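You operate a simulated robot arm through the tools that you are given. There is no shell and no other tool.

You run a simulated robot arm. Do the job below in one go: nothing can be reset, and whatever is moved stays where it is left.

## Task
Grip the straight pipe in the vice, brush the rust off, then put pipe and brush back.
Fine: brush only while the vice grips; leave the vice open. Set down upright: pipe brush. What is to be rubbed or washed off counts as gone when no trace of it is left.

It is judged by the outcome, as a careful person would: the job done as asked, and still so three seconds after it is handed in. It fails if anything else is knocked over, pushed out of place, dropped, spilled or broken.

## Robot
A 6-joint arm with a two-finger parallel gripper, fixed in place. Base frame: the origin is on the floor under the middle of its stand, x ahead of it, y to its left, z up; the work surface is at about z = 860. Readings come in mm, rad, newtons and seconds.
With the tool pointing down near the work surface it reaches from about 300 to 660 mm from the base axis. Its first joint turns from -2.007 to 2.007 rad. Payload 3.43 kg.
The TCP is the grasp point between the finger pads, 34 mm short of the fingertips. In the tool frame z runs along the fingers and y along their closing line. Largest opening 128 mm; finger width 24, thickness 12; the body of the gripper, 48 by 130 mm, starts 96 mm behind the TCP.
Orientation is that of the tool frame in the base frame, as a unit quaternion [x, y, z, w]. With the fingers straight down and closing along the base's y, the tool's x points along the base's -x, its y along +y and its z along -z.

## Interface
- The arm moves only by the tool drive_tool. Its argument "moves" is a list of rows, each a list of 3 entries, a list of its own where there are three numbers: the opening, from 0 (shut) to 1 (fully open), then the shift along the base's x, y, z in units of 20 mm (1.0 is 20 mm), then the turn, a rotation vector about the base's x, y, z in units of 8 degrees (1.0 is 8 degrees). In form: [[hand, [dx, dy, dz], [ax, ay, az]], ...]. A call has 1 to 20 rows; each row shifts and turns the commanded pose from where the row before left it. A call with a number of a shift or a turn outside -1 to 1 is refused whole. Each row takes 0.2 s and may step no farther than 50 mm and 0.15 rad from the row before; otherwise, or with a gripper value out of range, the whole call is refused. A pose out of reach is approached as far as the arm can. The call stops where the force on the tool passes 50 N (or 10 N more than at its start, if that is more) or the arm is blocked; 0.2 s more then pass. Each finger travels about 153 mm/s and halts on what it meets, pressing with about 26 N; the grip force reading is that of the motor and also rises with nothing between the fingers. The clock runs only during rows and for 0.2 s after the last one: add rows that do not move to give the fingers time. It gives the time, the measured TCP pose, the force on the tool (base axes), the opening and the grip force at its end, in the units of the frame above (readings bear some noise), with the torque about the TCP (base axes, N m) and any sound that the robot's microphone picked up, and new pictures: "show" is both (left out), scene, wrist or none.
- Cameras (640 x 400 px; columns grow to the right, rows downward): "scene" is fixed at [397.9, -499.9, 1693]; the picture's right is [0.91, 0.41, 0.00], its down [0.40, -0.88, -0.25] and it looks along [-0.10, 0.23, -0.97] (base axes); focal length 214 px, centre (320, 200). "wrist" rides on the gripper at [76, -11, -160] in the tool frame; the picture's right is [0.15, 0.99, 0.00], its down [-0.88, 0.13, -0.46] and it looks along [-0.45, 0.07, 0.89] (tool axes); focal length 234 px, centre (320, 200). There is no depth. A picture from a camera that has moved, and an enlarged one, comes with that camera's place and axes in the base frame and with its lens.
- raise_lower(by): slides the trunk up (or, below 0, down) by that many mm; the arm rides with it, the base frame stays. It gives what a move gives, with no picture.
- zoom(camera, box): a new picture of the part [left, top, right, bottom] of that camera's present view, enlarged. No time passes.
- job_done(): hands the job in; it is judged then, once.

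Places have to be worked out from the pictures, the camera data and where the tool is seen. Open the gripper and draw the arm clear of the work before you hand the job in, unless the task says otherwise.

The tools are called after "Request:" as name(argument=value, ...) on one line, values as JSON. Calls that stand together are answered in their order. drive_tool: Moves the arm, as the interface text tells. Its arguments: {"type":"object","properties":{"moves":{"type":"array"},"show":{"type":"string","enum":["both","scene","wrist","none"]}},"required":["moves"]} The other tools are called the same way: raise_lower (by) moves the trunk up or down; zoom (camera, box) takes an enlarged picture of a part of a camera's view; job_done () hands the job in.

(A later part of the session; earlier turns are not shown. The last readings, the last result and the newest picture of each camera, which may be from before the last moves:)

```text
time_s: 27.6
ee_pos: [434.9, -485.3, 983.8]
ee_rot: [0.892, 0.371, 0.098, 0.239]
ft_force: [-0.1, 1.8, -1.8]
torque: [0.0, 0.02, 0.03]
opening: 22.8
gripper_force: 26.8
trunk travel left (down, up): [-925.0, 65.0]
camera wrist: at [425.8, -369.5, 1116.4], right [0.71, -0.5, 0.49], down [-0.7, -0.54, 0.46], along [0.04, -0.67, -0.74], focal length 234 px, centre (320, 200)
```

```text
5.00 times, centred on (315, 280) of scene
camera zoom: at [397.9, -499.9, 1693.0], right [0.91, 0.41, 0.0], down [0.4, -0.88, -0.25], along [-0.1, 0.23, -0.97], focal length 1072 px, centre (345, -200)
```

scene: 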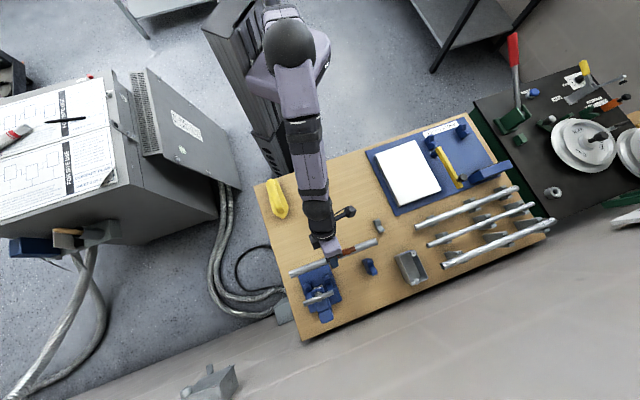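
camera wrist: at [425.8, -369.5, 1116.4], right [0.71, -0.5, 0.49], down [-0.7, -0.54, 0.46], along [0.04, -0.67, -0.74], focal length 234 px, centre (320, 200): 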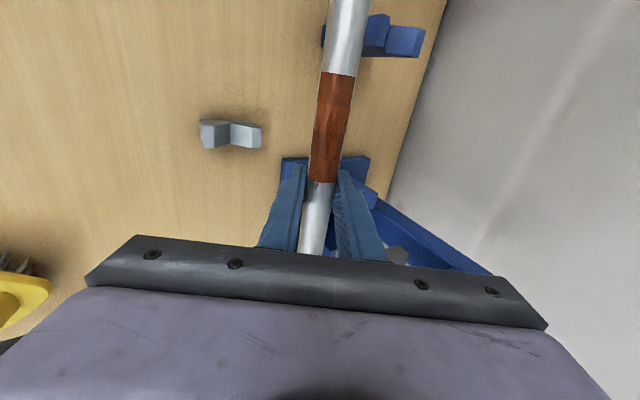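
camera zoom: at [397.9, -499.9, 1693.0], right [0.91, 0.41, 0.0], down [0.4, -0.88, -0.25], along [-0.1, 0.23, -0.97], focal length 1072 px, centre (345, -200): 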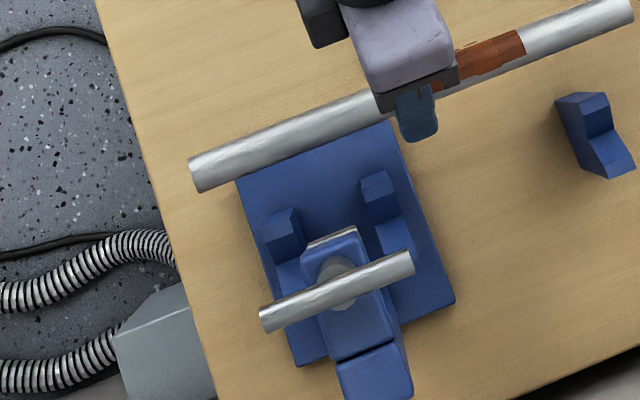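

The pipe's left end is at e1≈−176 as planned, the axis at z≈974 and the T-bar spans only e1 −149…−70, so the gripper body clears it. I move outward 75 mm over the saddles and below the jaw.

Request:
drive_tool(moves=[[0, [0.3, -0.3, -0.1], [0, 0, 0]], [0, [0.5, -0.5, 0], [0, 0, 0]], [0, [0.5, -0.5, 0], [0, 0, 0]], [0, [0.5, -0.5, 0], [0, 0, 0]], [0, [0.4, -0.4, 0], [0, 0, 0]], [0, [0, 0, 0], [0, 0, 0]]])

```text
time_s: 29.0
ee_pos: [478.8, -530.0, 982.1]
ee_rot: [0.892, 0.371, 0.098, 0.239]
ft_force: [-0.5, 0.3, -1.3]
torque: [-0.03, -0.02, -0.03]
opening: 23.0
gripper_force: 25.7
trunk travel left (down, up): [-925.0, 65.0]
camera wrist: at [469.3, -413.2, 1116.2], right [0.71, -0.5, 0.49], down [-0.7, -0.54, 0.46], along [0.04, -0.67, -0.74], focal length 234 px, centre (320, 200)
```

scene: 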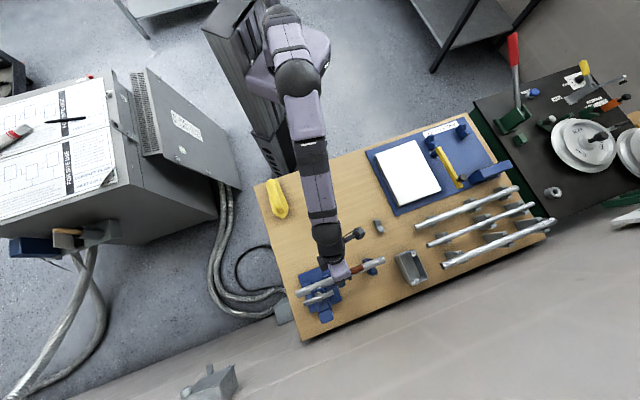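
wrist: 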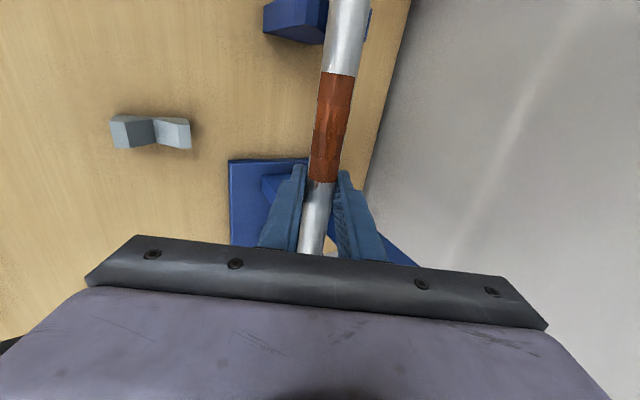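

The pipe axis is at e2≈719, still 12 mm short of the V line. I zoom in to check the pipe against saddles, jaw and the support block.

Request:
zoom(camera="scene", box=[285, 240, 395, 320])

Request:
zoom(camera="wrist", box=[220, 0, 420, 270])

Request:
zoom(camera="wrist", box=[250, 0, 390, 80])

```text
5.00 times, centred on (340, 280) of scene
camera zoom: at [397.9, -499.9, 1693.0], right [0.91, 0.41, 0.0], down [0.4, -0.88, -0.25], along [-0.1, 0.23, -0.97], focal length 1072 px, centre (220, -200)
```

zoom: 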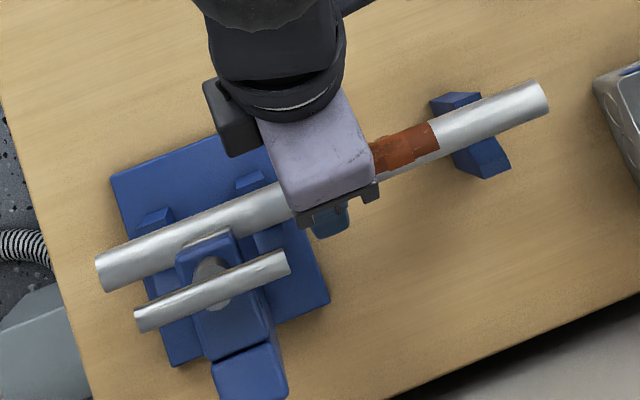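

```text
1.48 times, centred on (320, 135) of wrist
camera zoom: at [469.3, -413.2, 1116.2], right [0.71, -0.5, 0.49], down [-0.7, -0.54, 0.46], along [0.04, -0.67, -0.74], focal length 347 px, centre (320, 296)
```

zoom: 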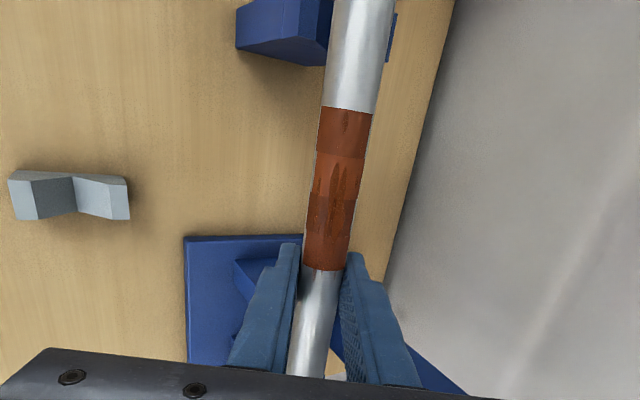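

```text
4.57 times, centred on (320, 40) of wrist
camera zoom: at [469.3, -413.2, 1116.2], right [0.71, -0.5, 0.49], down [-0.7, -0.54, 0.46], along [0.04, -0.67, -0.74], focal length 1070 px, centre (320, 931)
```

zoom: 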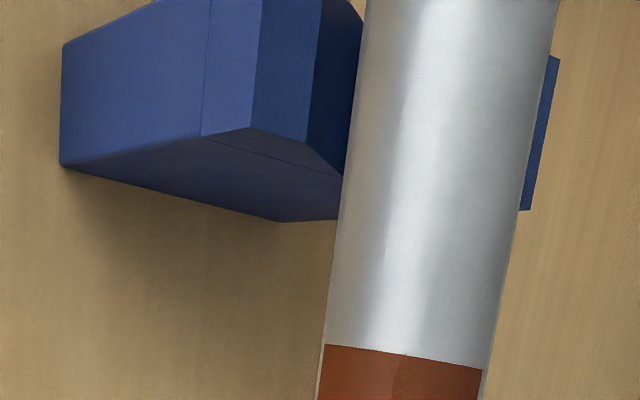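

The clearances look fine, with the rust free of both supports. I move the last 12 mm outward and lower ~20 mm towards the V seats.

Request:
drive_tool(moves=[[0, [0.21, -0.21, 0], [0, 0, 0]], [0, [0.21, -0.21, 0], [0, 0, 0]], [0, [0, 0, -0.3], [0, 0, 0]], [0, [0, 0, -0.4], [0, 0, 0]], [0, [0, 0, -0.3], [0, 0, 0]], [0, [0, 0, 0], [0, 0, 0]]])

Request:
zoom(camera="scene", box=[285, 240, 395, 320])

Request:
zoom(camera="wrist", box=[250, 0, 390, 80])

```text
time_s: 30.4
ee_pos: [488.0, -537.1, 963.1]
ee_rot: [0.892, 0.372, 0.099, 0.239]
ft_force: [0.0, -0.1, -1.3]
torque: [0.0, 0.01, 0.0]
opening: 23.2
gripper_force: 26.4
trunk travel left (down, up): [-925.0, 65.0]
camera wrist: at [478.1, -420.8, 1096.2], right [0.71, -0.5, 0.49], down [-0.7, -0.54, 0.46], along [0.04, -0.67, -0.74], focal length 234 px, centre (320, 200)
```

scene: 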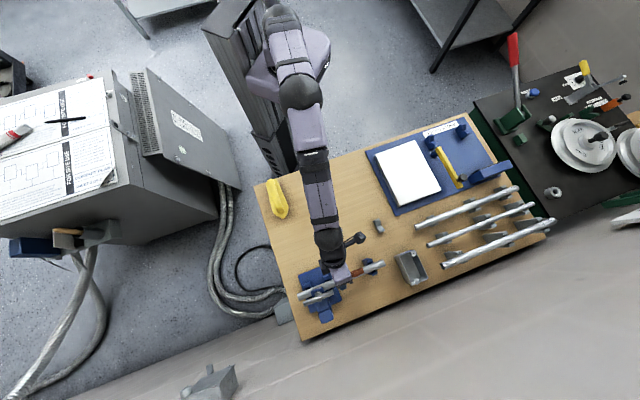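
wrist: 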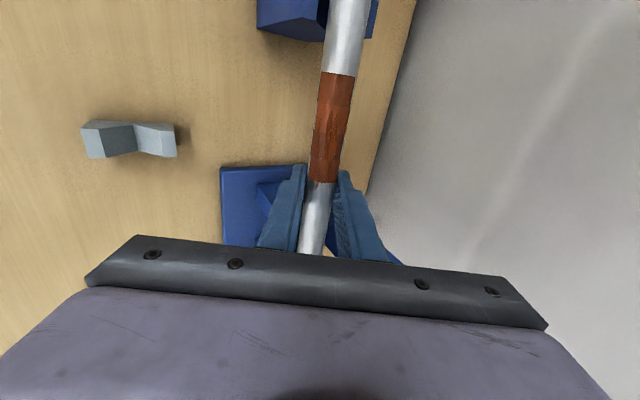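

```text
5.00 times, centred on (340, 280) of scene
camera zoom: at [397.9, -499.9, 1693.0], right [0.91, 0.41, 0.0], down [0.4, -0.88, -0.25], along [-0.1, 0.23, -0.97], focal length 1072 px, centre (220, -200)
```

zoom: 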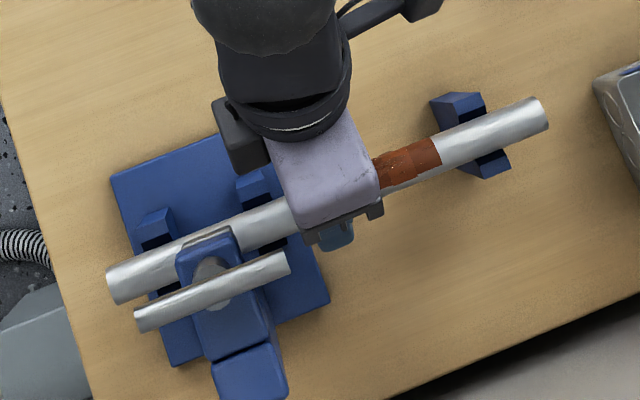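

```text
4.57 times, centred on (320, 40) of wrist
camera zoom: at [478.1, -420.8, 1096.2], right [0.71, -0.5, 0.49], down [-0.7, -0.54, 0.46], along [0.04, -0.67, -0.74], focal length 1070 px, centre (320, 931)
```

zoom: 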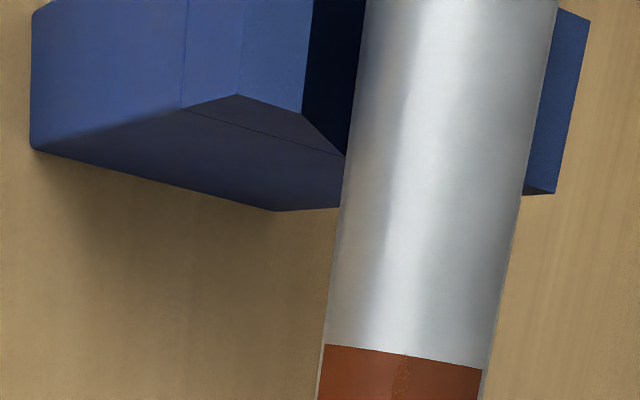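

Pipe axis ≈ (e2 730, z 954), no contact yet. I lower in 2 mm steps to seat it and watch the force.

Request:
drive_tool(moves=[[0, [0, 0, -0.1], [0, 0, 0]], [0, [0, 0, -0.1], [0, 0, 0]], [0, [0, 0, -0.1], [0, 0, 0]], [0, [0, 0, -0.05], [0, 0, 0]], [0, [0, 0, 0], [0, 0, 0]]], show="none")

```text
time_s: 31.6
ee_pos: [486.9, -538.3, 954.8]
ee_rot: [0.892, 0.37, 0.098, 0.241]
ft_force: [-0.6, 0.4, 0.9]
torque: [0.23, -0.23, 0.01]
opening: 22.9
gripper_force: 25.8
trunk travel left (down, up): [-925.0, 65.0]
```

Contact has begun at the support block (+e1 side). I lower a further 1–2 mm in small steps.

Request:
drive_tool(moves=[[0, [0, 0, -0.04], [0, 0, 0]], [0, [0, 0, -0.04], [0, 0, 0]], [0, [0, 0, 0], [0, 0, 0]]], show="none")

```text
time_s: 32.4
ee_pos: [487.8, -538.6, 955.6]
ee_rot: [0.892, 0.371, 0.099, 0.239]
ft_force: [1.4, -3.2, 3.1]
torque: [0.18, -0.27, -0.06]
opening: 23.1
gripper_force: 26.3
trunk travel left (down, up): [-925.0, 65.0]
```

The contact pushes the tool towards +e2 and up, so the V centre is slightly farther out. I shift ~1.5 mm outward and lower a bit more.

Request:
drive_tool(moves=[[0, [0.05, -0.05, 0], [0, 0, 0]], [0, [0, 0, -0.05], [0, 0, 0]], [0, [0, 0, -0.05], [0, 0, 0]], [0, [0, 0, 0], [0, 0, 0]]])

Request:
zoom(camera="scene", box=[285, 240, 395, 320])

Request:
zoom(camera="wrist", box=[250, 0, 390, 80])

```text
time_s: 33.4
ee_pos: [486.9, -539.2, 955.4]
ee_rot: [0.891, 0.371, 0.1, 0.242]
ft_force: [-3.0, 3.7, 12.8]
torque: [0.23, -0.29, 0.08]
opening: 22.9
gripper_force: 26.3
trunk travel left (down, up): [-925.0, 65.0]
camera wrist: at [477.3, -421.2, 1088.4], right [0.71, -0.5, 0.5], down [-0.7, -0.54, 0.46], along [0.04, -0.68, -0.73], focal length 234 px, centre (320, 200)
```

scene: 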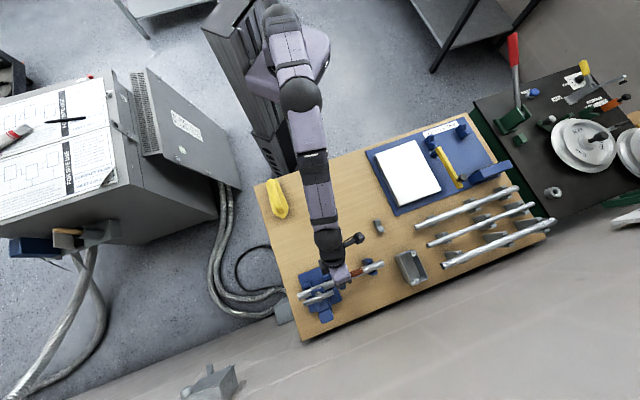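
wrist: 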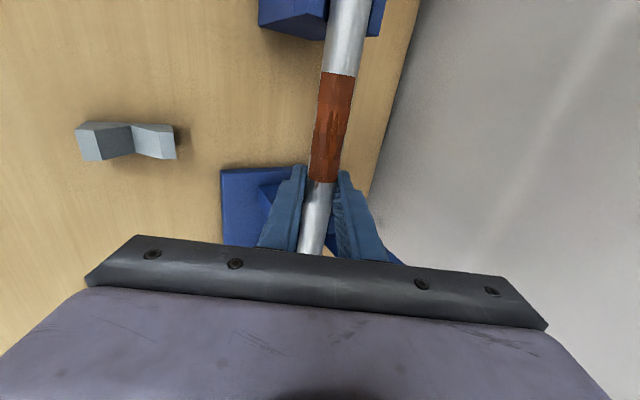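

```text
5.00 times, centred on (340, 280) of scene
camera zoom: at [397.9, -499.9, 1693.0], right [0.91, 0.41, 0.0], down [0.4, -0.88, -0.25], along [-0.1, 0.23, -0.97], focal length 1072 px, centre (220, -200)
```

zoom: 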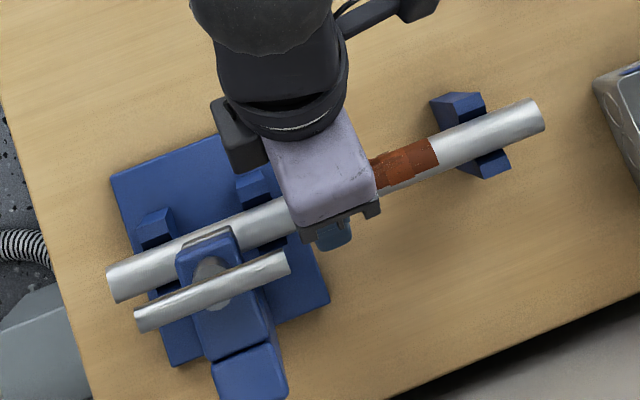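

```text
4.57 times, centred on (320, 40) of wrist
camera zoom: at [477.3, -421.2, 1088.4], right [0.71, -0.5, 0.5], down [-0.7, -0.54, 0.46], along [0.04, -0.68, -0.73], focal length 1070 px, centre (320, 931)
```

zoom: 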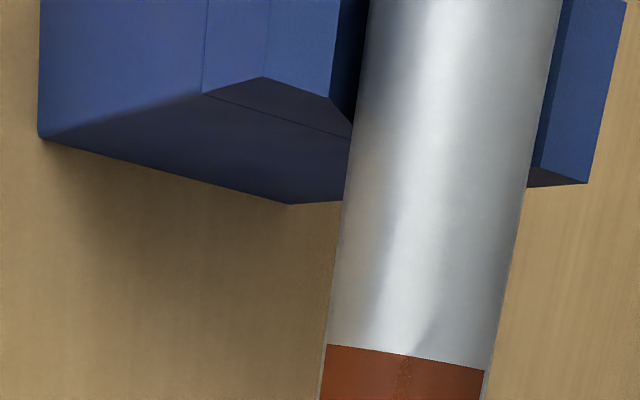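

The pipe is seated in both V supports (12.8 N down load, lateral nearly balanced). I ease the load, open the fingers and retract along the tool axis.

Request:
drive_tool(moves=[[0, [0, 0, 0.04], [0, 0, 0]], [0.2, [0, 0, 0], [0, 0, 0]], [0.4, [0, 0, 0], [0, 0, 0]], [0.5, [0, 0, 0], [0, 0, 0]], [0.5, [-0.18, 0.18, 0.43], [0, 0, 0]], [0.5, [-0.35, 0.35, 0.87], [0, 0, 0]], [0.5, [-0.35, 0.35, 0.87], [0, 0, 0]], [0.5, [-0.35, 0.35, 0.87], [0, 0, 0]], [0.5, [-0.35, 0.35, 0.87], [0, 0, 0]], [0.5, [0, 0, 0], [0, 0, 0]]])

Request:
zoom(camera="scene", box=[285, 240, 395, 320])

Request:
zoom(camera="wrist", box=[180, 0, 500, 250])

```text
time_s: 35.6
ee_pos: [458.1, -507.5, 1032.2]
ee_rot: [0.892, 0.372, 0.098, 0.239]
ft_force: [-0.6, 0.2, 0.1]
torque: [0.01, -0.03, 0.0]
opening: 63.8
gripper_force: 0.1
trunk travel left (down, up): [-925.0, 65.0]
camera wrist: at [447.7, -390.1, 1165.2], right [0.71, -0.5, 0.49], down [-0.7, -0.54, 0.46], along [0.04, -0.67, -0.74], focal length 234 px, centre (320, 200)
```

scene: 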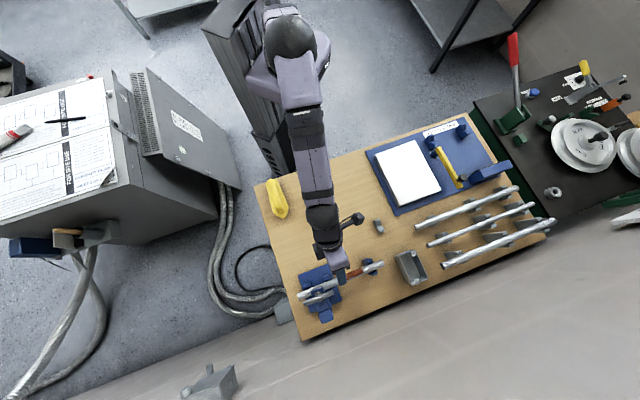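
wrist: 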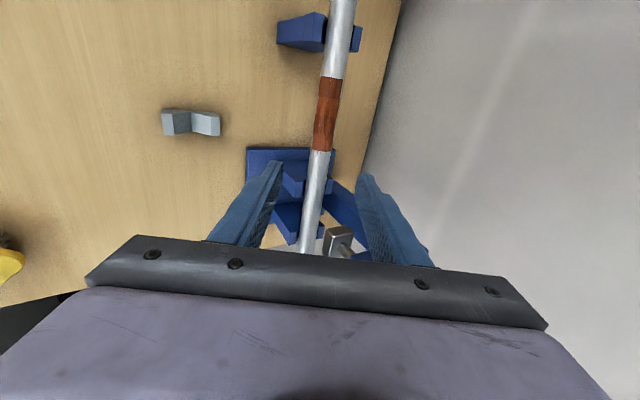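

```text
5.00 times, centred on (340, 280) of scene
camera zoom: at [397.9, -499.9, 1693.0], right [0.91, 0.41, 0.0], down [0.4, -0.88, -0.25], along [-0.1, 0.23, -0.97], focal length 1072 px, centre (220, -200)
```

zoom: 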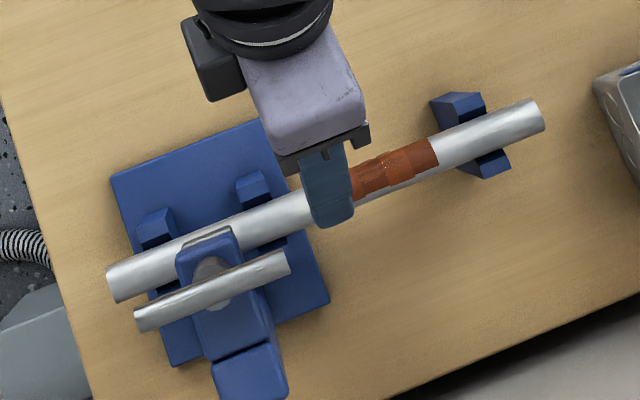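

```text
1.60 times, centred on (340, 125) of wrist
camera zoom: at [447.7, -390.1, 1165.2], right [0.71, -0.5, 0.49], down [-0.7, -0.54, 0.46], along [0.04, -0.67, -0.74], focal length 375 px, centre (288, 320)
```

zoom: 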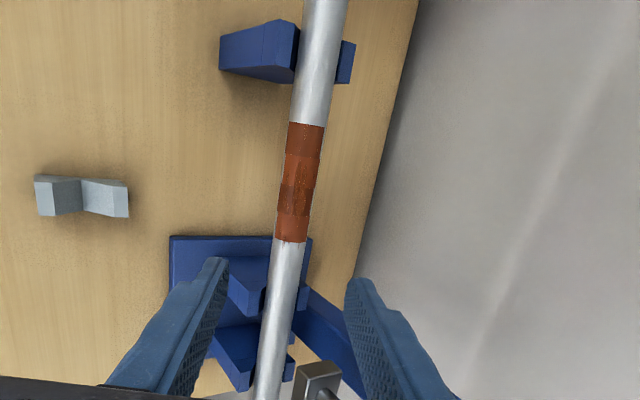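

The pipe lies properly in the Vs with the hand clear. Now for the T-bar (e1 −149…−70, e2≈732, z≈1106): I close the fingers, rise and back off, tilt to 40° and come beside its +e1 end for a look.

Request:
drive_tool(moves=[[0.5, [-0.09, 0.09, 0.98], [0, 0, 0]], [0.5, [-0.09, 0.09, 0.98], [0, 0, 0]], [0, [-0.09, 0.09, 0.98], [0, 0, 0]], [0, [-0.09, 0.09, 0.98], [-0.442, -0.442, 0]], [0, [-0.09, 0.09, 0.98], [-0.442, -0.442, 0]], [0, [-0.09, 0.09, 0.98], [0, 0, 0]], [0, [-0.735, -0.6475, 0], [0, 0, 0]], [0, [-0.735, -0.6475, 0], [0, 0, 0]], [0, [0, 0, 0], [0, 0, 0]]])

Request:
zoom(camera="scene", box=[285, 240, 375, 320])

Request:
zoom(camera="wrist", box=[220, 80, 460, 250])

```text
time_s: 37.6
ee_pos: [417.2, -522.3, 1149.8]
ee_rot: [0.867, 0.362, 0.131, 0.316]
ft_force: [0.1, -0.2, 0.2]
torque: [0.01, 0.01, -0.02]
opening: 0.1
gripper_force: 25.8
trunk travel left (down, up): [-925.0, 65.0]
camera wrist: at [392.3, -390.6, 1265.2], right [0.64, -0.43, 0.64], down [-0.76, -0.49, 0.43], along [0.12, -0.76, -0.64], focal length 234 px, centre (320, 200)
```

scene: 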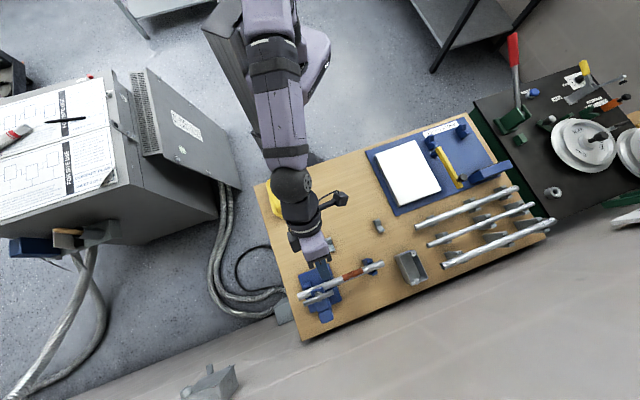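
wrist: 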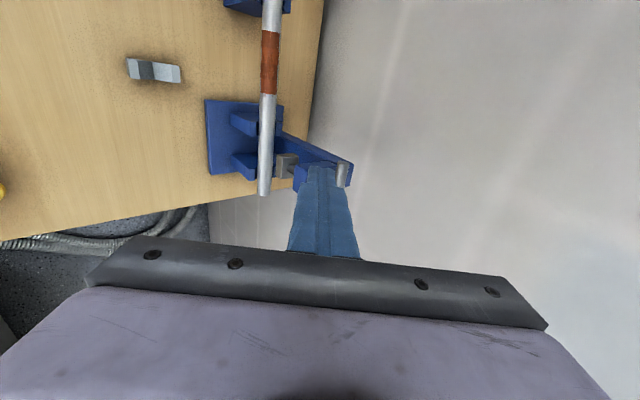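

```text
5.00 times, centred on (330, 280) of scene
camera zoom: at [397.9, -499.9, 1693.0], right [0.91, 0.41, 0.0], down [0.4, -0.88, -0.25], along [-0.1, 0.23, -0.97], focal length 1072 px, centre (270, -200)
```

zoom: 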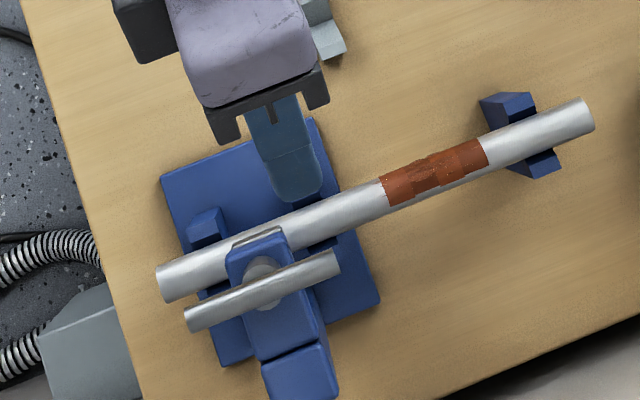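

```text
2.35 times, centred on (340, 165) of wrist
camera zoom: at [392.3, -390.6, 1265.2], right [0.64, -0.43, 0.64], down [-0.76, -0.49, 0.43], along [0.12, -0.76, -0.64], focal length 551 px, centre (273, 282)
```

zoom: 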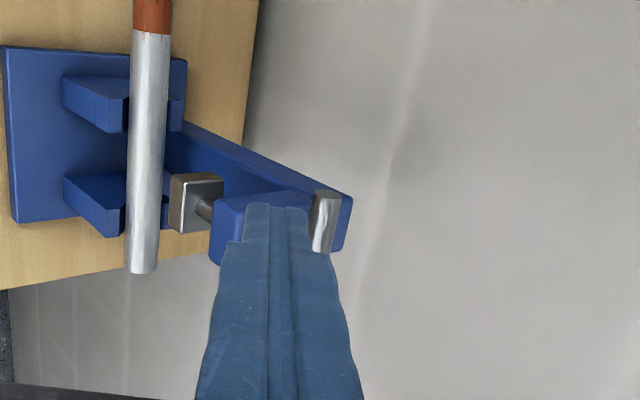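

The bar end measures e2≈731.5, z≈1107. With closed fingers I go down inboard of the +e1 end at z≈1110 and push it gently outward (clockwise), about 30°, then check.

Request:
drive_tool(moves=[[0, [0, 0, -1], [0, 0, 0]], [0, [0, 0, -1], [0, 0, 0]], [0, [0.354, -0.555, 0], [0, 0, 0]], [0, [0.354, -0.555, 0], [0, 0, 0]], [0, [0.25, -0.25, 0], [0, 0, 0]], [0, [0.25, -0.25, 0], [0, 0, 0]], [0, [0.23, -0.02, 0], [0, 0, 0]], [0, [0.23, -0.02, 0], [0, 0, 0]], [0, [0.23, -0.09, 0], [0, 0, 0]], [0, [0.23, -0.09, 0], [0, 0, 0]], [0, [0, 0, 0], [0, 0, 0]]])

Request:
zoom(camera="scene", box=[285, 240, 375, 320])

Request:
zoom(camera="wrist", box=[220, 80, 460, 250])

```text
time_s: 40.0
ee_pos: [460.1, -558.9, 1107.8]
ee_rot: [0.868, 0.362, 0.13, 0.315]
ft_force: [-2.5, -0.3, -2.7]
torque: [0.02, 0.01, -0.06]
opening: 0.0
gripper_force: 25.6
trunk travel left (down, up): [-925.0, 65.0]
camera wrist: at [434.8, -427.7, 1223.5], right [0.64, -0.43, 0.63], down [-0.76, -0.49, 0.43], along [0.12, -0.76, -0.64], focal length 234 px, centre (320, 200)
```

scene: 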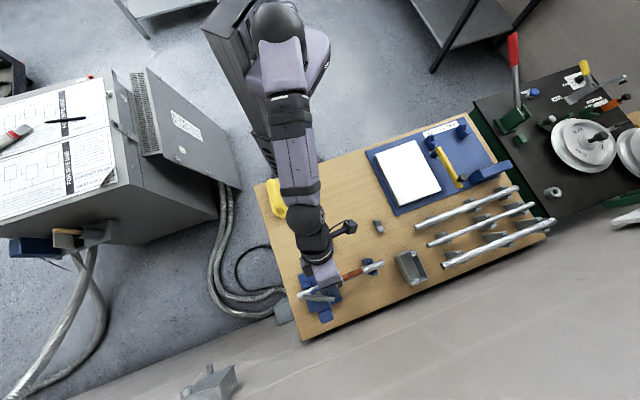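
wrist: 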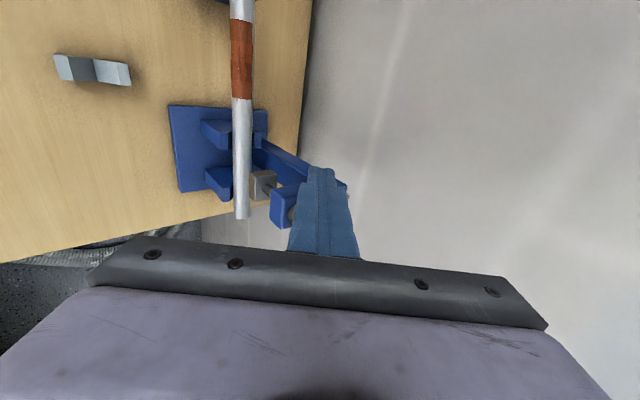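

```text
5.00 times, centred on (330, 280) of scene
camera zoom: at [397.9, -499.9, 1693.0], right [0.91, 0.41, 0.0], down [0.4, -0.88, -0.25], along [-0.1, 0.23, -0.97], focal length 1072 px, centre (270, -200)
```

zoom: 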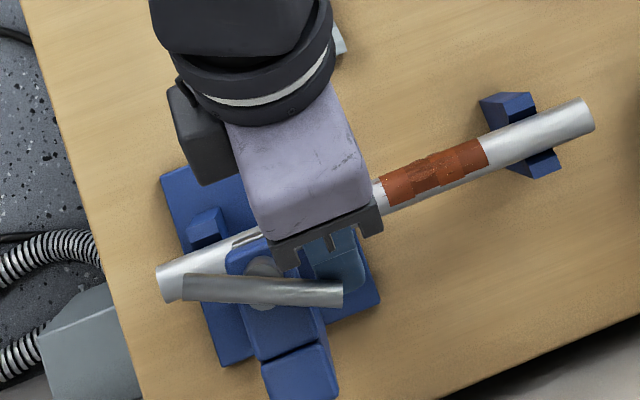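

```text
2.35 times, centred on (340, 165) of wrist
camera zoom: at [434.8, -427.7, 1223.5], right [0.64, -0.43, 0.63], down [-0.76, -0.49, 0.43], along [0.12, -0.76, -0.64], focal length 551 px, centre (273, 282)
```

zoom: 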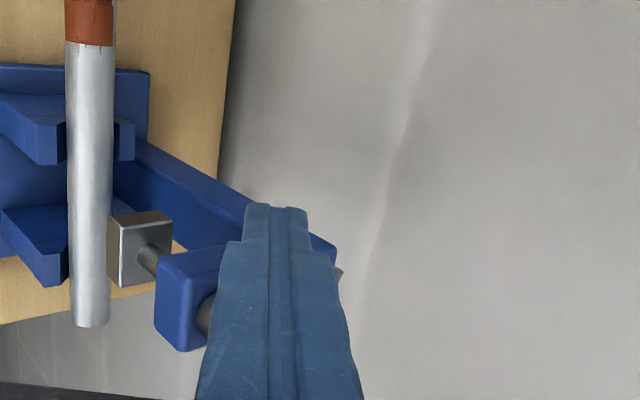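

The bar turned about 25° clockwise with little force and the jaw seems to have come down slightly. I keep pushing along the arc to about 80°.

Request:
drive_tool(moves=[[0, [0.2, -0.17, 0.05], [0, 0, 0]], [0, [0.2, -0.17, 0.05], [0, 0, 0]], [0, [0.13, -0.26, 0], [0, 0, 0]], [0, [0.13, -0.26, 0], [0, 0, 0]], [0, [0.044, -0.31, 0], [0, 0, 0]], [0, [0.044, -0.31, 0], [0, 0, 0]], [0, [0, 0, 0], [0, 0, 0]]])

Request:
zoom(camera="scene", box=[285, 240, 375, 320])

Request:
zoom(camera="wrist", box=[220, 80, 460, 250])

```text
time_s: 41.6
ee_pos: [474.0, -590.7, 1111.2]
ee_rot: [0.867, 0.36, 0.131, 0.318]
ft_force: [1.5, 0.1, -0.2]
torque: [-0.02, 0.02, -0.02]
opening: 0.0
gripper_force: 26.3
trunk travel left (down, up): [-925.0, 65.0]
camera wrist: at [449.3, -458.1, 1226.2], right [0.64, -0.43, 0.64], down [-0.76, -0.49, 0.43], along [0.12, -0.76, -0.64], focal length 234 px, centre (320, 200)
```

scene: 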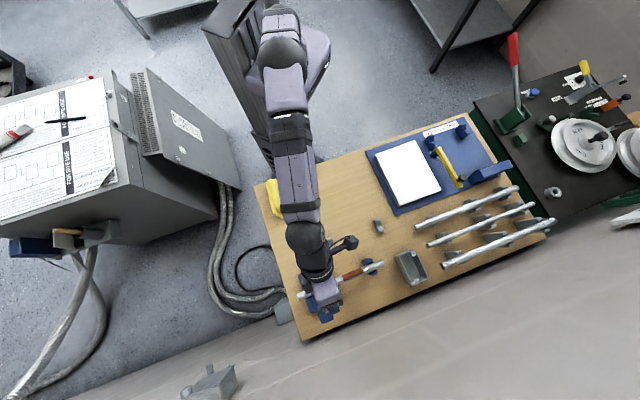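
wrist: 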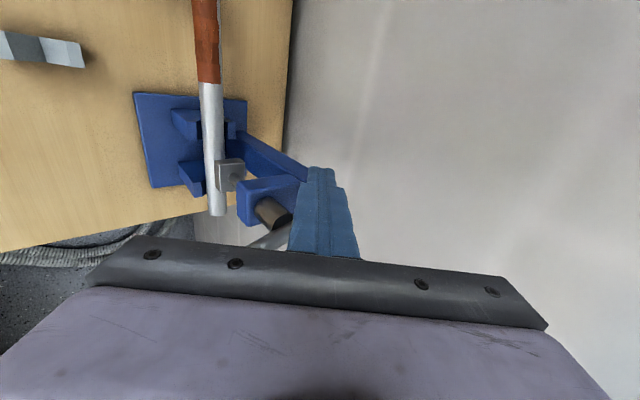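

```text
5.00 times, centred on (330, 280) of scene
camera zoom: at [397.9, -499.9, 1693.0], right [0.91, 0.41, 0.0], down [0.4, -0.88, -0.25], along [-0.1, 0.23, -0.97], focal length 1072 px, centre (270, -200)
```

zoom: 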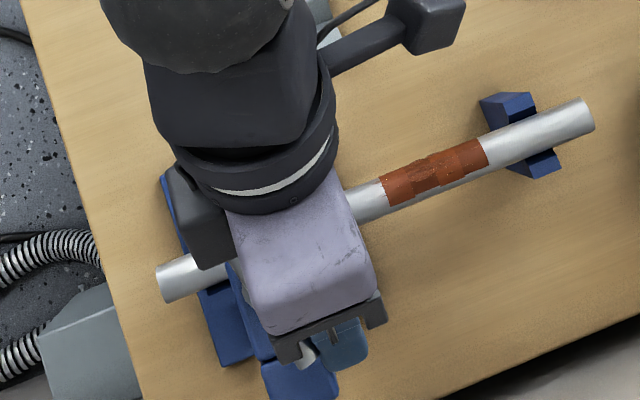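

```text
2.35 times, centred on (340, 165) of wrist
camera zoom: at [449.3, -458.1, 1226.2], right [0.64, -0.43, 0.64], down [-0.76, -0.49, 0.43], along [0.12, -0.76, -0.64], focal length 551 px, centre (273, 282)
```

zoom: 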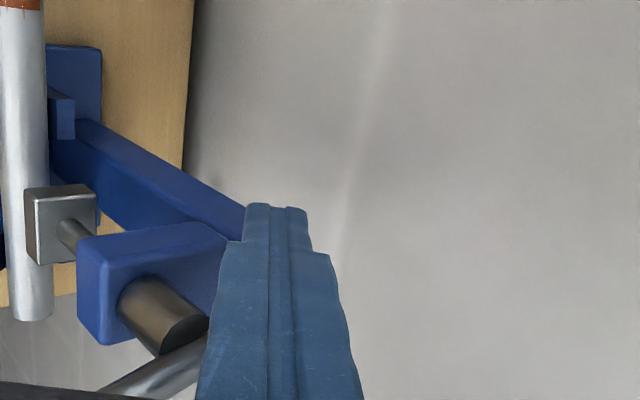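

The jaw is clearly coming down (clockwise closes) and the bar is ~75° round. I lift out and go to the inner (−e1) side of the bar's near end, to keep pushing clockwise.

Request:
drive_tool(moves=[[0, [0.18, 0.18, 0], [0, 0, 0]], [0, [0, 0, 0.9], [0, 0, 0]], [0, [0, 0, 0.9], [0, 0, 0]], [0, [0, 0, 0.9], [0, 0, 0]], [0, [-0.93, -0.095, 0], [0, 0, 0]], [0, [-0.93, -0.095, 0], [0, 0, 0]], [0, [-0.93, -0.095, 0], [0, 0, 0]], [0, [-0.93, -0.095, 0], [0, 0, 0]], [0, [-0.93, -0.095, 0], [0, 0, 0]], [0, [0, 0, 0], [0, 0, 0]]])

Request:
zoom(camera="scene", box=[285, 240, 375, 320])

Request:
zoom(camera="wrist", box=[180, 80, 460, 270])

```text
time_s: 43.8
ee_pos: [385.1, -596.8, 1163.6]
ee_rot: [0.868, 0.361, 0.131, 0.316]
ft_force: [-0.5, 0.1, 0.1]
torque: [0.03, 0.01, -0.01]
opening: 0.0
gripper_force: 26.7
trunk travel left (down, up): [-925.0, 65.0]
camera wrist: at [360.5, -463.8, 1280.9], right [0.64, -0.43, 0.64], down [-0.76, -0.49, 0.43], along [0.12, -0.76, -0.64], focal length 234 px, centre (320, 200)
```

scene: 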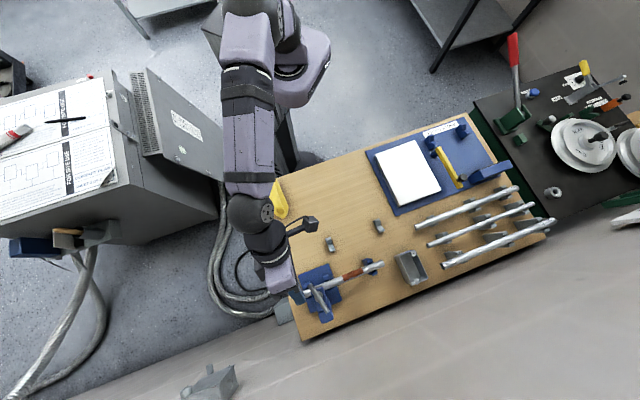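
wrist: 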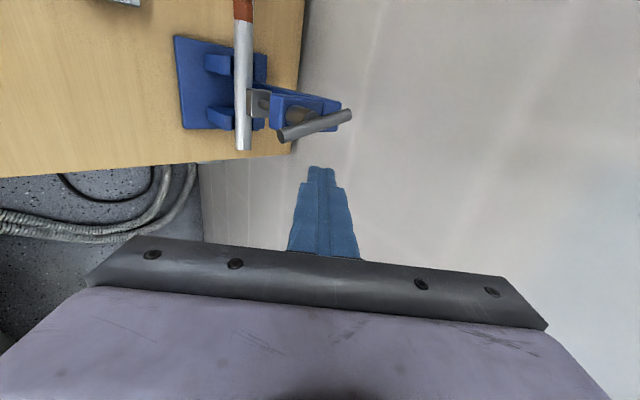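

```text
5.00 times, centred on (330, 280) of scene
camera zoom: at [397.9, -499.9, 1693.0], right [0.91, 0.41, 0.0], down [0.4, -0.88, -0.25], along [-0.1, 0.23, -0.97], focal length 1072 px, centre (270, -200)
```

zoom: 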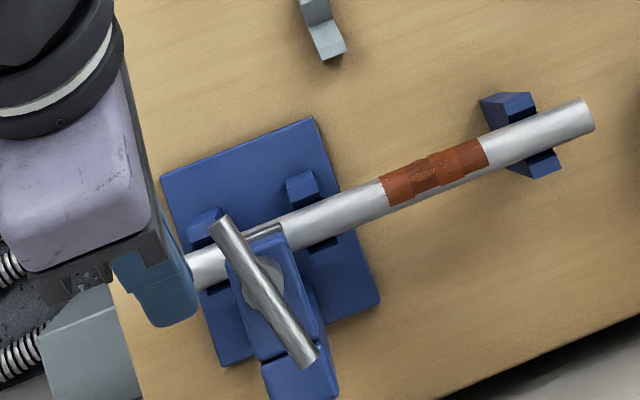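

```text
2.11 times, centred on (320, 175) of wrist
camera zoom: at [360.5, -463.8, 1280.9], right [0.64, -0.43, 0.64], down [-0.76, -0.49, 0.43], along [0.12, -0.76, -0.64], focal length 493 px, centre (320, 253)
```

zoom: 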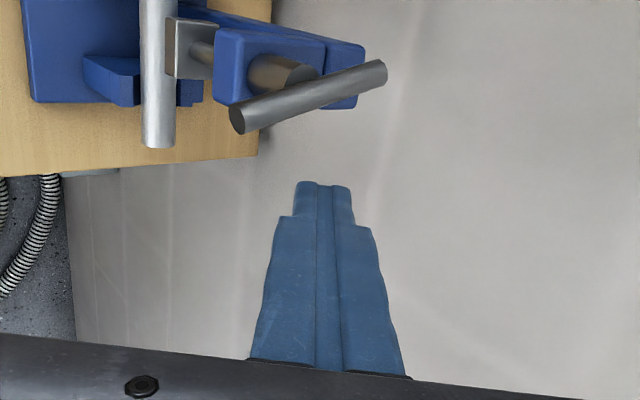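

The bar is at 76°, still at z≈1107, with its near end at (e1 −120, e2 694). I lower to z≈1116 beside it and push that end along the arc towards +e1.

Request:
drive_tool(moves=[[0, [0, 0, -0.8], [0, 0, 0]], [0, [0, 0, -0.8], [0, 0, 0]], [0, [0, 0, -0.78], [0, 0, 0]], [0, [0.438, 0.248, 0], [0, 0, 0]], [0, [0.283, 0.495, 0], [0, 0, 0]], [0, [-0.018, 0.336, 0], [0, 0, 0]], [0, [0.106, 0.389, 0], [0, 0, 0]], [0, [0.265, 0.385, 0], [0, 0, 0]], [0, [0.435, 0.308, 0], [0, 0, 0]], [0, [0.534, 0.166, 0], [0, 0, 0]], [0, [0.587, -0.028, 0], [0, 0, 0]], [0, [0, 0, 0], [0, 0, 0]]])

Request:
zoom(camera="scene", box=[285, 240, 375, 320])

Request:
zoom(camera="wrist", box=[180, 80, 460, 270])

```text
time_s: 46.4
ee_pos: [437.1, -548.8, 1116.5]
ee_rot: [0.868, 0.362, 0.13, 0.315]
ft_force: [-0.9, 0.8, -2.4]
torque: [0.05, 0.06, -0.01]
opening: 0.0
gripper_force: 25.6
trunk travel left (down, up): [-925.0, 65.0]
camera wrist: at [412.4, -416.8, 1233.2], right [0.64, -0.43, 0.63], down [-0.76, -0.49, 0.43], along [0.12, -0.76, -0.64], focal length 234 px, centre (320, 200)
```

scene: 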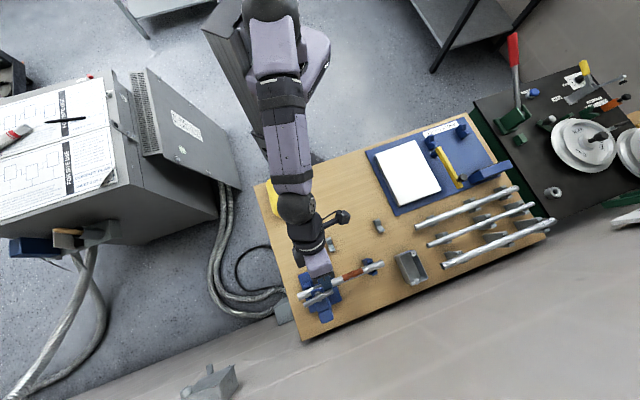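
wrist: 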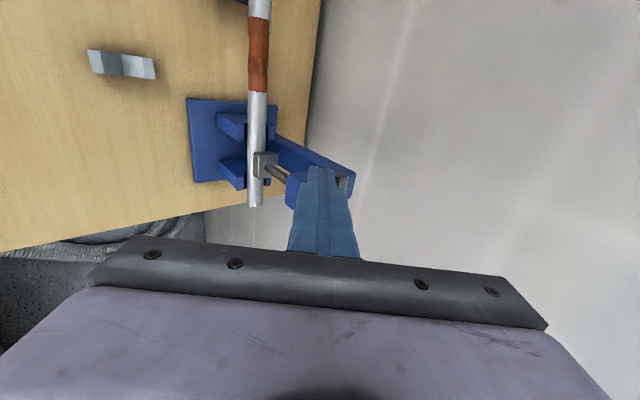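

```text
5.00 times, centred on (330, 280) of scene
camera zoom: at [397.9, -499.9, 1693.0], right [0.91, 0.41, 0.0], down [0.4, -0.88, -0.25], along [-0.1, 0.23, -0.97], focal length 1072 px, centre (270, -200)
```

zoom: 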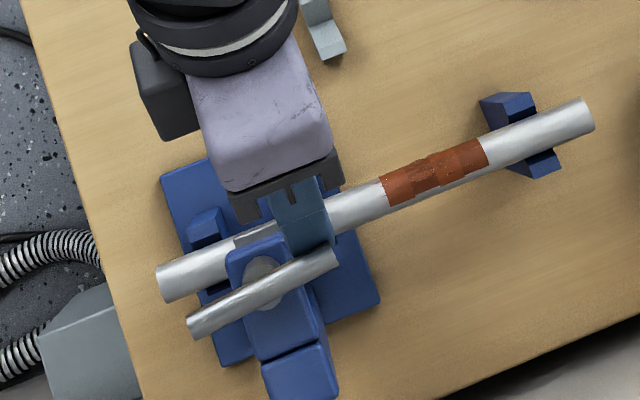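

```text
2.11 times, centred on (320, 175) of wrist
camera zoom: at [412.4, -416.8, 1233.2], right [0.64, -0.43, 0.63], down [-0.76, -0.49, 0.43], along [0.12, -0.76, -0.64], focal length 493 px, centre (320, 253)
```

zoom: 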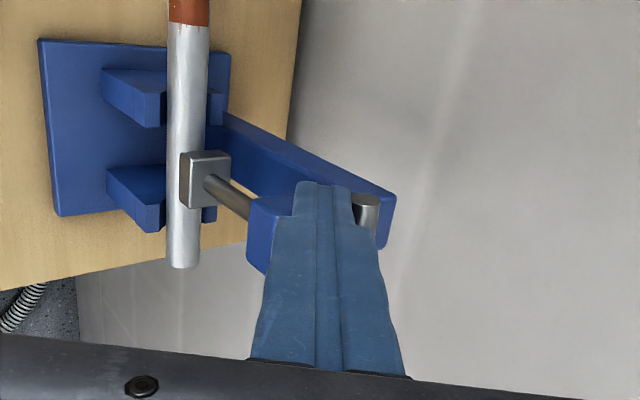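

The bar has made about half a turn and the jaw is nearing the pipe. I continue the outward arc another ~75° and look again.

Request:
drive_tool(moves=[[0, [0.242, -0.069, 0], [0, 0, 0]], [0, [0.242, -0.069, 0], [0, 0, 0]], [0, [0.231, -0.093, 0], [0, 0, 0]], [0, [0.231, -0.093, 0], [0, 0, 0]], [0, [0.208, -0.166, 0], [0, 0, 0]], [0, [0.208, -0.166, 0], [0, 0, 0]], [0, [0.138, -0.261, 0], [0, 0, 0]], [0, [0.138, -0.261, 0], [0, 0, 0]], [0, [0.044, -0.31, 0], [0, 0, 0]], [0, [0.044, -0.31, 0], [0, 0, 0]], [0, [0, 0, 0], [0, 0, 0]]])

Request:
zoom(camera="wrist", box=[140, 80, 420, 270])

```text
time_s: 48.2
ee_pos: [467.6, -563.2, 1105.6]
ee_rot: [0.872, 0.364, 0.129, 0.299]
ft_force: [-9.8, 16.2, 1.5]
torque: [0.0, 0.06, -0.16]
opening: 0.2
gripper_force: 25.9
trunk travel left (down, up): [-925.0, 65.0]
stopped in row 8: the force on the tool passed its limit at 54 N (the readings are from after the stop); the commanded pose is now the measured one
camera wrist: at [443.9, -434.7, 1226.3], right [0.65, -0.45, 0.61], down [-0.75, -0.5, 0.43], along [0.11, -0.74, -0.66], focal length 234 px, centre (320, 200)
```

scene: 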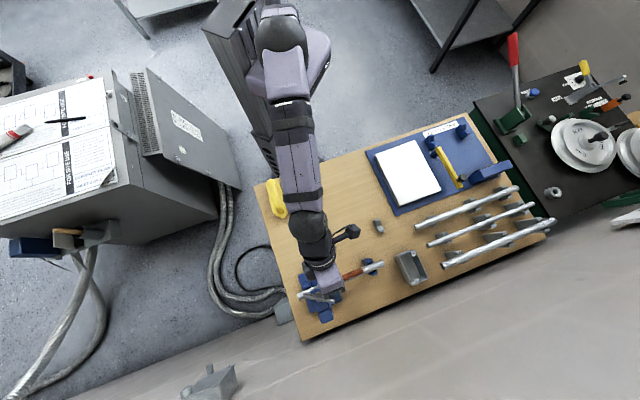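
wrist: 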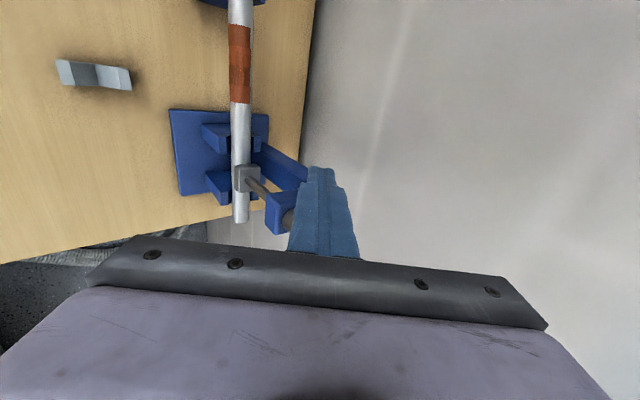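

```text
2.11 times, centred on (280, 175) of wrist
camera zoom: at [443.9, -434.7, 1226.3], right [0.65, -0.45, 0.61], down [-0.75, -0.5, 0.43], along [0.11, -0.74, -0.66], focal length 493 px, centre (404, 253)
```

zoom: 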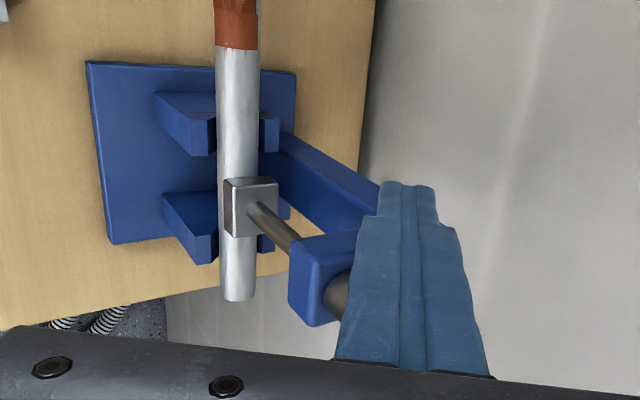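

The push stopped at 54 N, and the jaw now appears to sit on the pipe. I check the bar's angle and the jaw from the scene camera.

Request:
zoom(camera="scene", box=[285, 240, 375, 320])

Request:
zoom(camera="wrist", box=[200, 130, 300, 230])

```text
5.00 times, centred on (330, 280) of scene
camera zoom: at [397.9, -499.9, 1693.0], right [0.91, 0.41, 0.0], down [0.4, -0.88, -0.25], along [-0.1, 0.23, -0.97], focal length 1072 px, centre (270, -200)
```

zoom: 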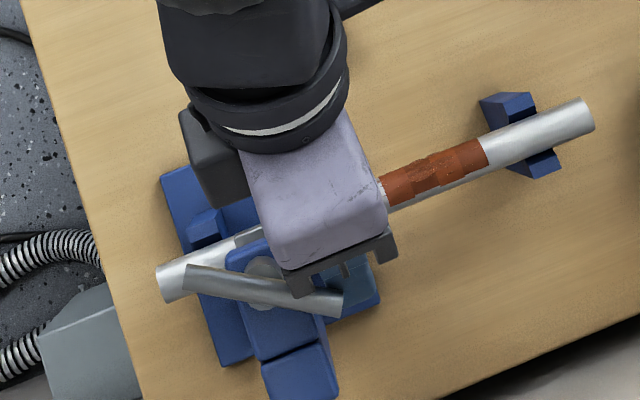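

```text
4.00 times, centred on (250, 180) of wrist
camera zoom: at [443.9, -434.7, 1226.3], right [0.65, -0.45, 0.61], down [-0.75, -0.5, 0.43], along [0.11, -0.74, -0.66], focal length 937 px, centre (600, 280)
```

zoom: 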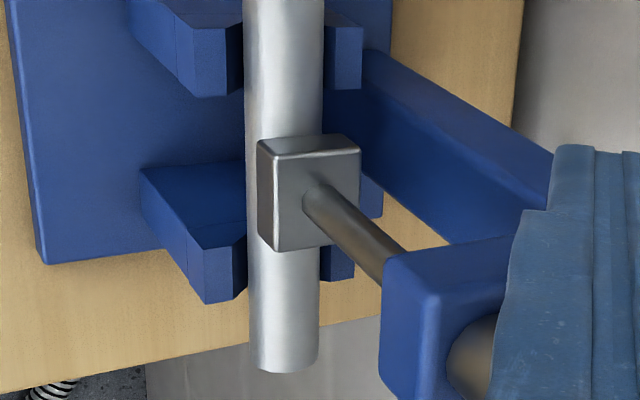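

The jaw rests on the pipe between the saddles and the vice base has not moved. I give the bar one more short push to confirm that it is firmly tight.

Request:
drive_tool(moves=[[0, [0.05, -0.1, 0], [0, 0, 0]], [0, [0.05, -0.1, 0], [0, 0, 0]], [0, [0.04, -0.1, 0], [0, 0, 0]], [0, [0.03, -0.1, 0], [0, 0, 0]], [0, [0.02, -0.1, 0], [0, 0, 0]]], show="none")

Request:
zoom(camera="scene", box=[285, 240, 375, 320])

Request:
zoom(camera="wrist", box=[200, 130, 300, 230])

```text
time_s: 49.4
ee_pos: [468.5, -565.7, 1106.3]
ee_rot: [0.874, 0.365, 0.129, 0.294]
ft_force: [-13.7, 35.9, -6.5]
torque: [0.11, 0.01, -0.15]
opening: 0.0
gripper_force: 25.9
trunk travel left (down, up): [-925.0, 65.0]
```

```text
5.00 times, centred on (330, 280) of scene
camera zoom: at [397.9, -499.9, 1693.0], right [0.91, 0.41, 0.0], down [0.4, -0.88, -0.25], along [-0.1, 0.23, -0.97], focal length 1072 px, centre (270, -200)
```

zoom: 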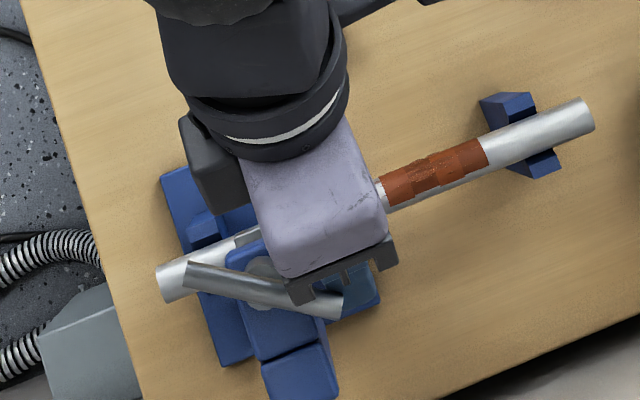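

```text
4.00 times, centred on (250, 180) of wrist
camera zoom: at [444.7, -437.2, 1227.3], right [0.66, -0.45, 0.6], down [-0.74, -0.51, 0.43], along [0.11, -0.73, -0.67], focal length 937 px, centre (600, 280)
```

zoom: 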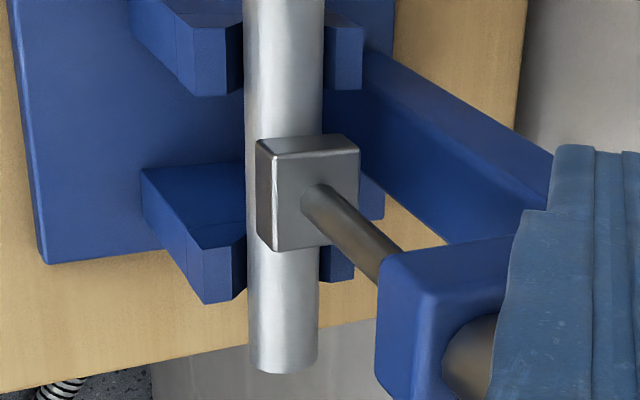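

It holds firmly (38 N with hardly any travel), so the vice grips. I withdraw from the bar, rise and bring the tool back to vertical on the way to the brush.

Request:
drive_tool(moves=[[0, [-0.07, 0.35, 0], [0, 0, 0]], [0, [-0.35, 0.35, 0.2], [0, 0, 0]], [0, [-0.35, 0.35, 0.9], [0, 0, 0]], [0, [-0.35, 0.35, 0.9], [0, 0, 0]], [0, [-0.35, 0.35, 0.9], [0, 0, 0]], [0, [-0.7, 0.5, 0], [0.675, 0.675, 0]], [0, [-0.7, 0.5, 0], [0.675, 0.675, 0]], [0, [-0.7, 0.5, 0], [0.675, 0.675, 0]], [0, [-0.7, 0.5, 0], [0.675, 0.675, 0]], [0, [-0.7, 0.5, 0], [0.675, 0.675, 0]], [0, [0, 0, 0], [0, 0, 0]]])

Request:
zoom(camera="scene", box=[285, 240, 375, 320])

```text
time_s: 51.8
ee_pos: [371.4, -486.2, 1168.5]
ee_rot: [0.924, 0.383, 0.004, 0.002]
ft_force: [-0.3, 0.2, 0.2]
torque: [-0.03, -0.01, -0.03]
opening: 0.1
gripper_force: 26.1
trunk travel left (down, up): [-925.0, 65.0]
camera wrist: at [415.7, -425.6, 1329.6], right [0.8, -0.6, 0.01], down [-0.53, -0.72, 0.45], along [-0.26, -0.37, -0.89], focal length 234 px, centre (320, 200)
```

scene: 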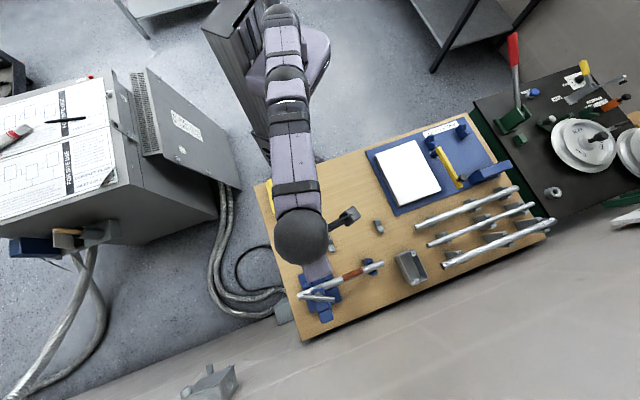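
wrist: 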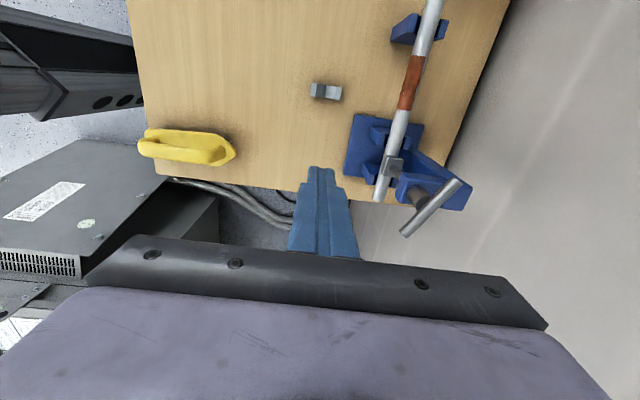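

```text
5.00 times, centred on (330, 280) of scene
camera zoom: at [397.9, -499.9, 1693.0], right [0.91, 0.41, 0.0], down [0.4, -0.88, -0.25], along [-0.1, 0.23, -0.97], focal length 1072 px, centre (270, -200)
```

zoom: 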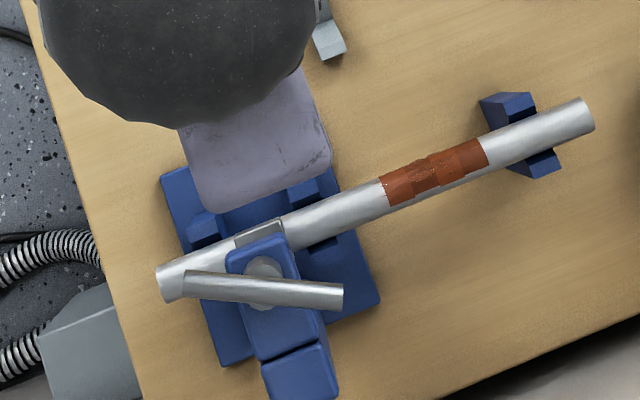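

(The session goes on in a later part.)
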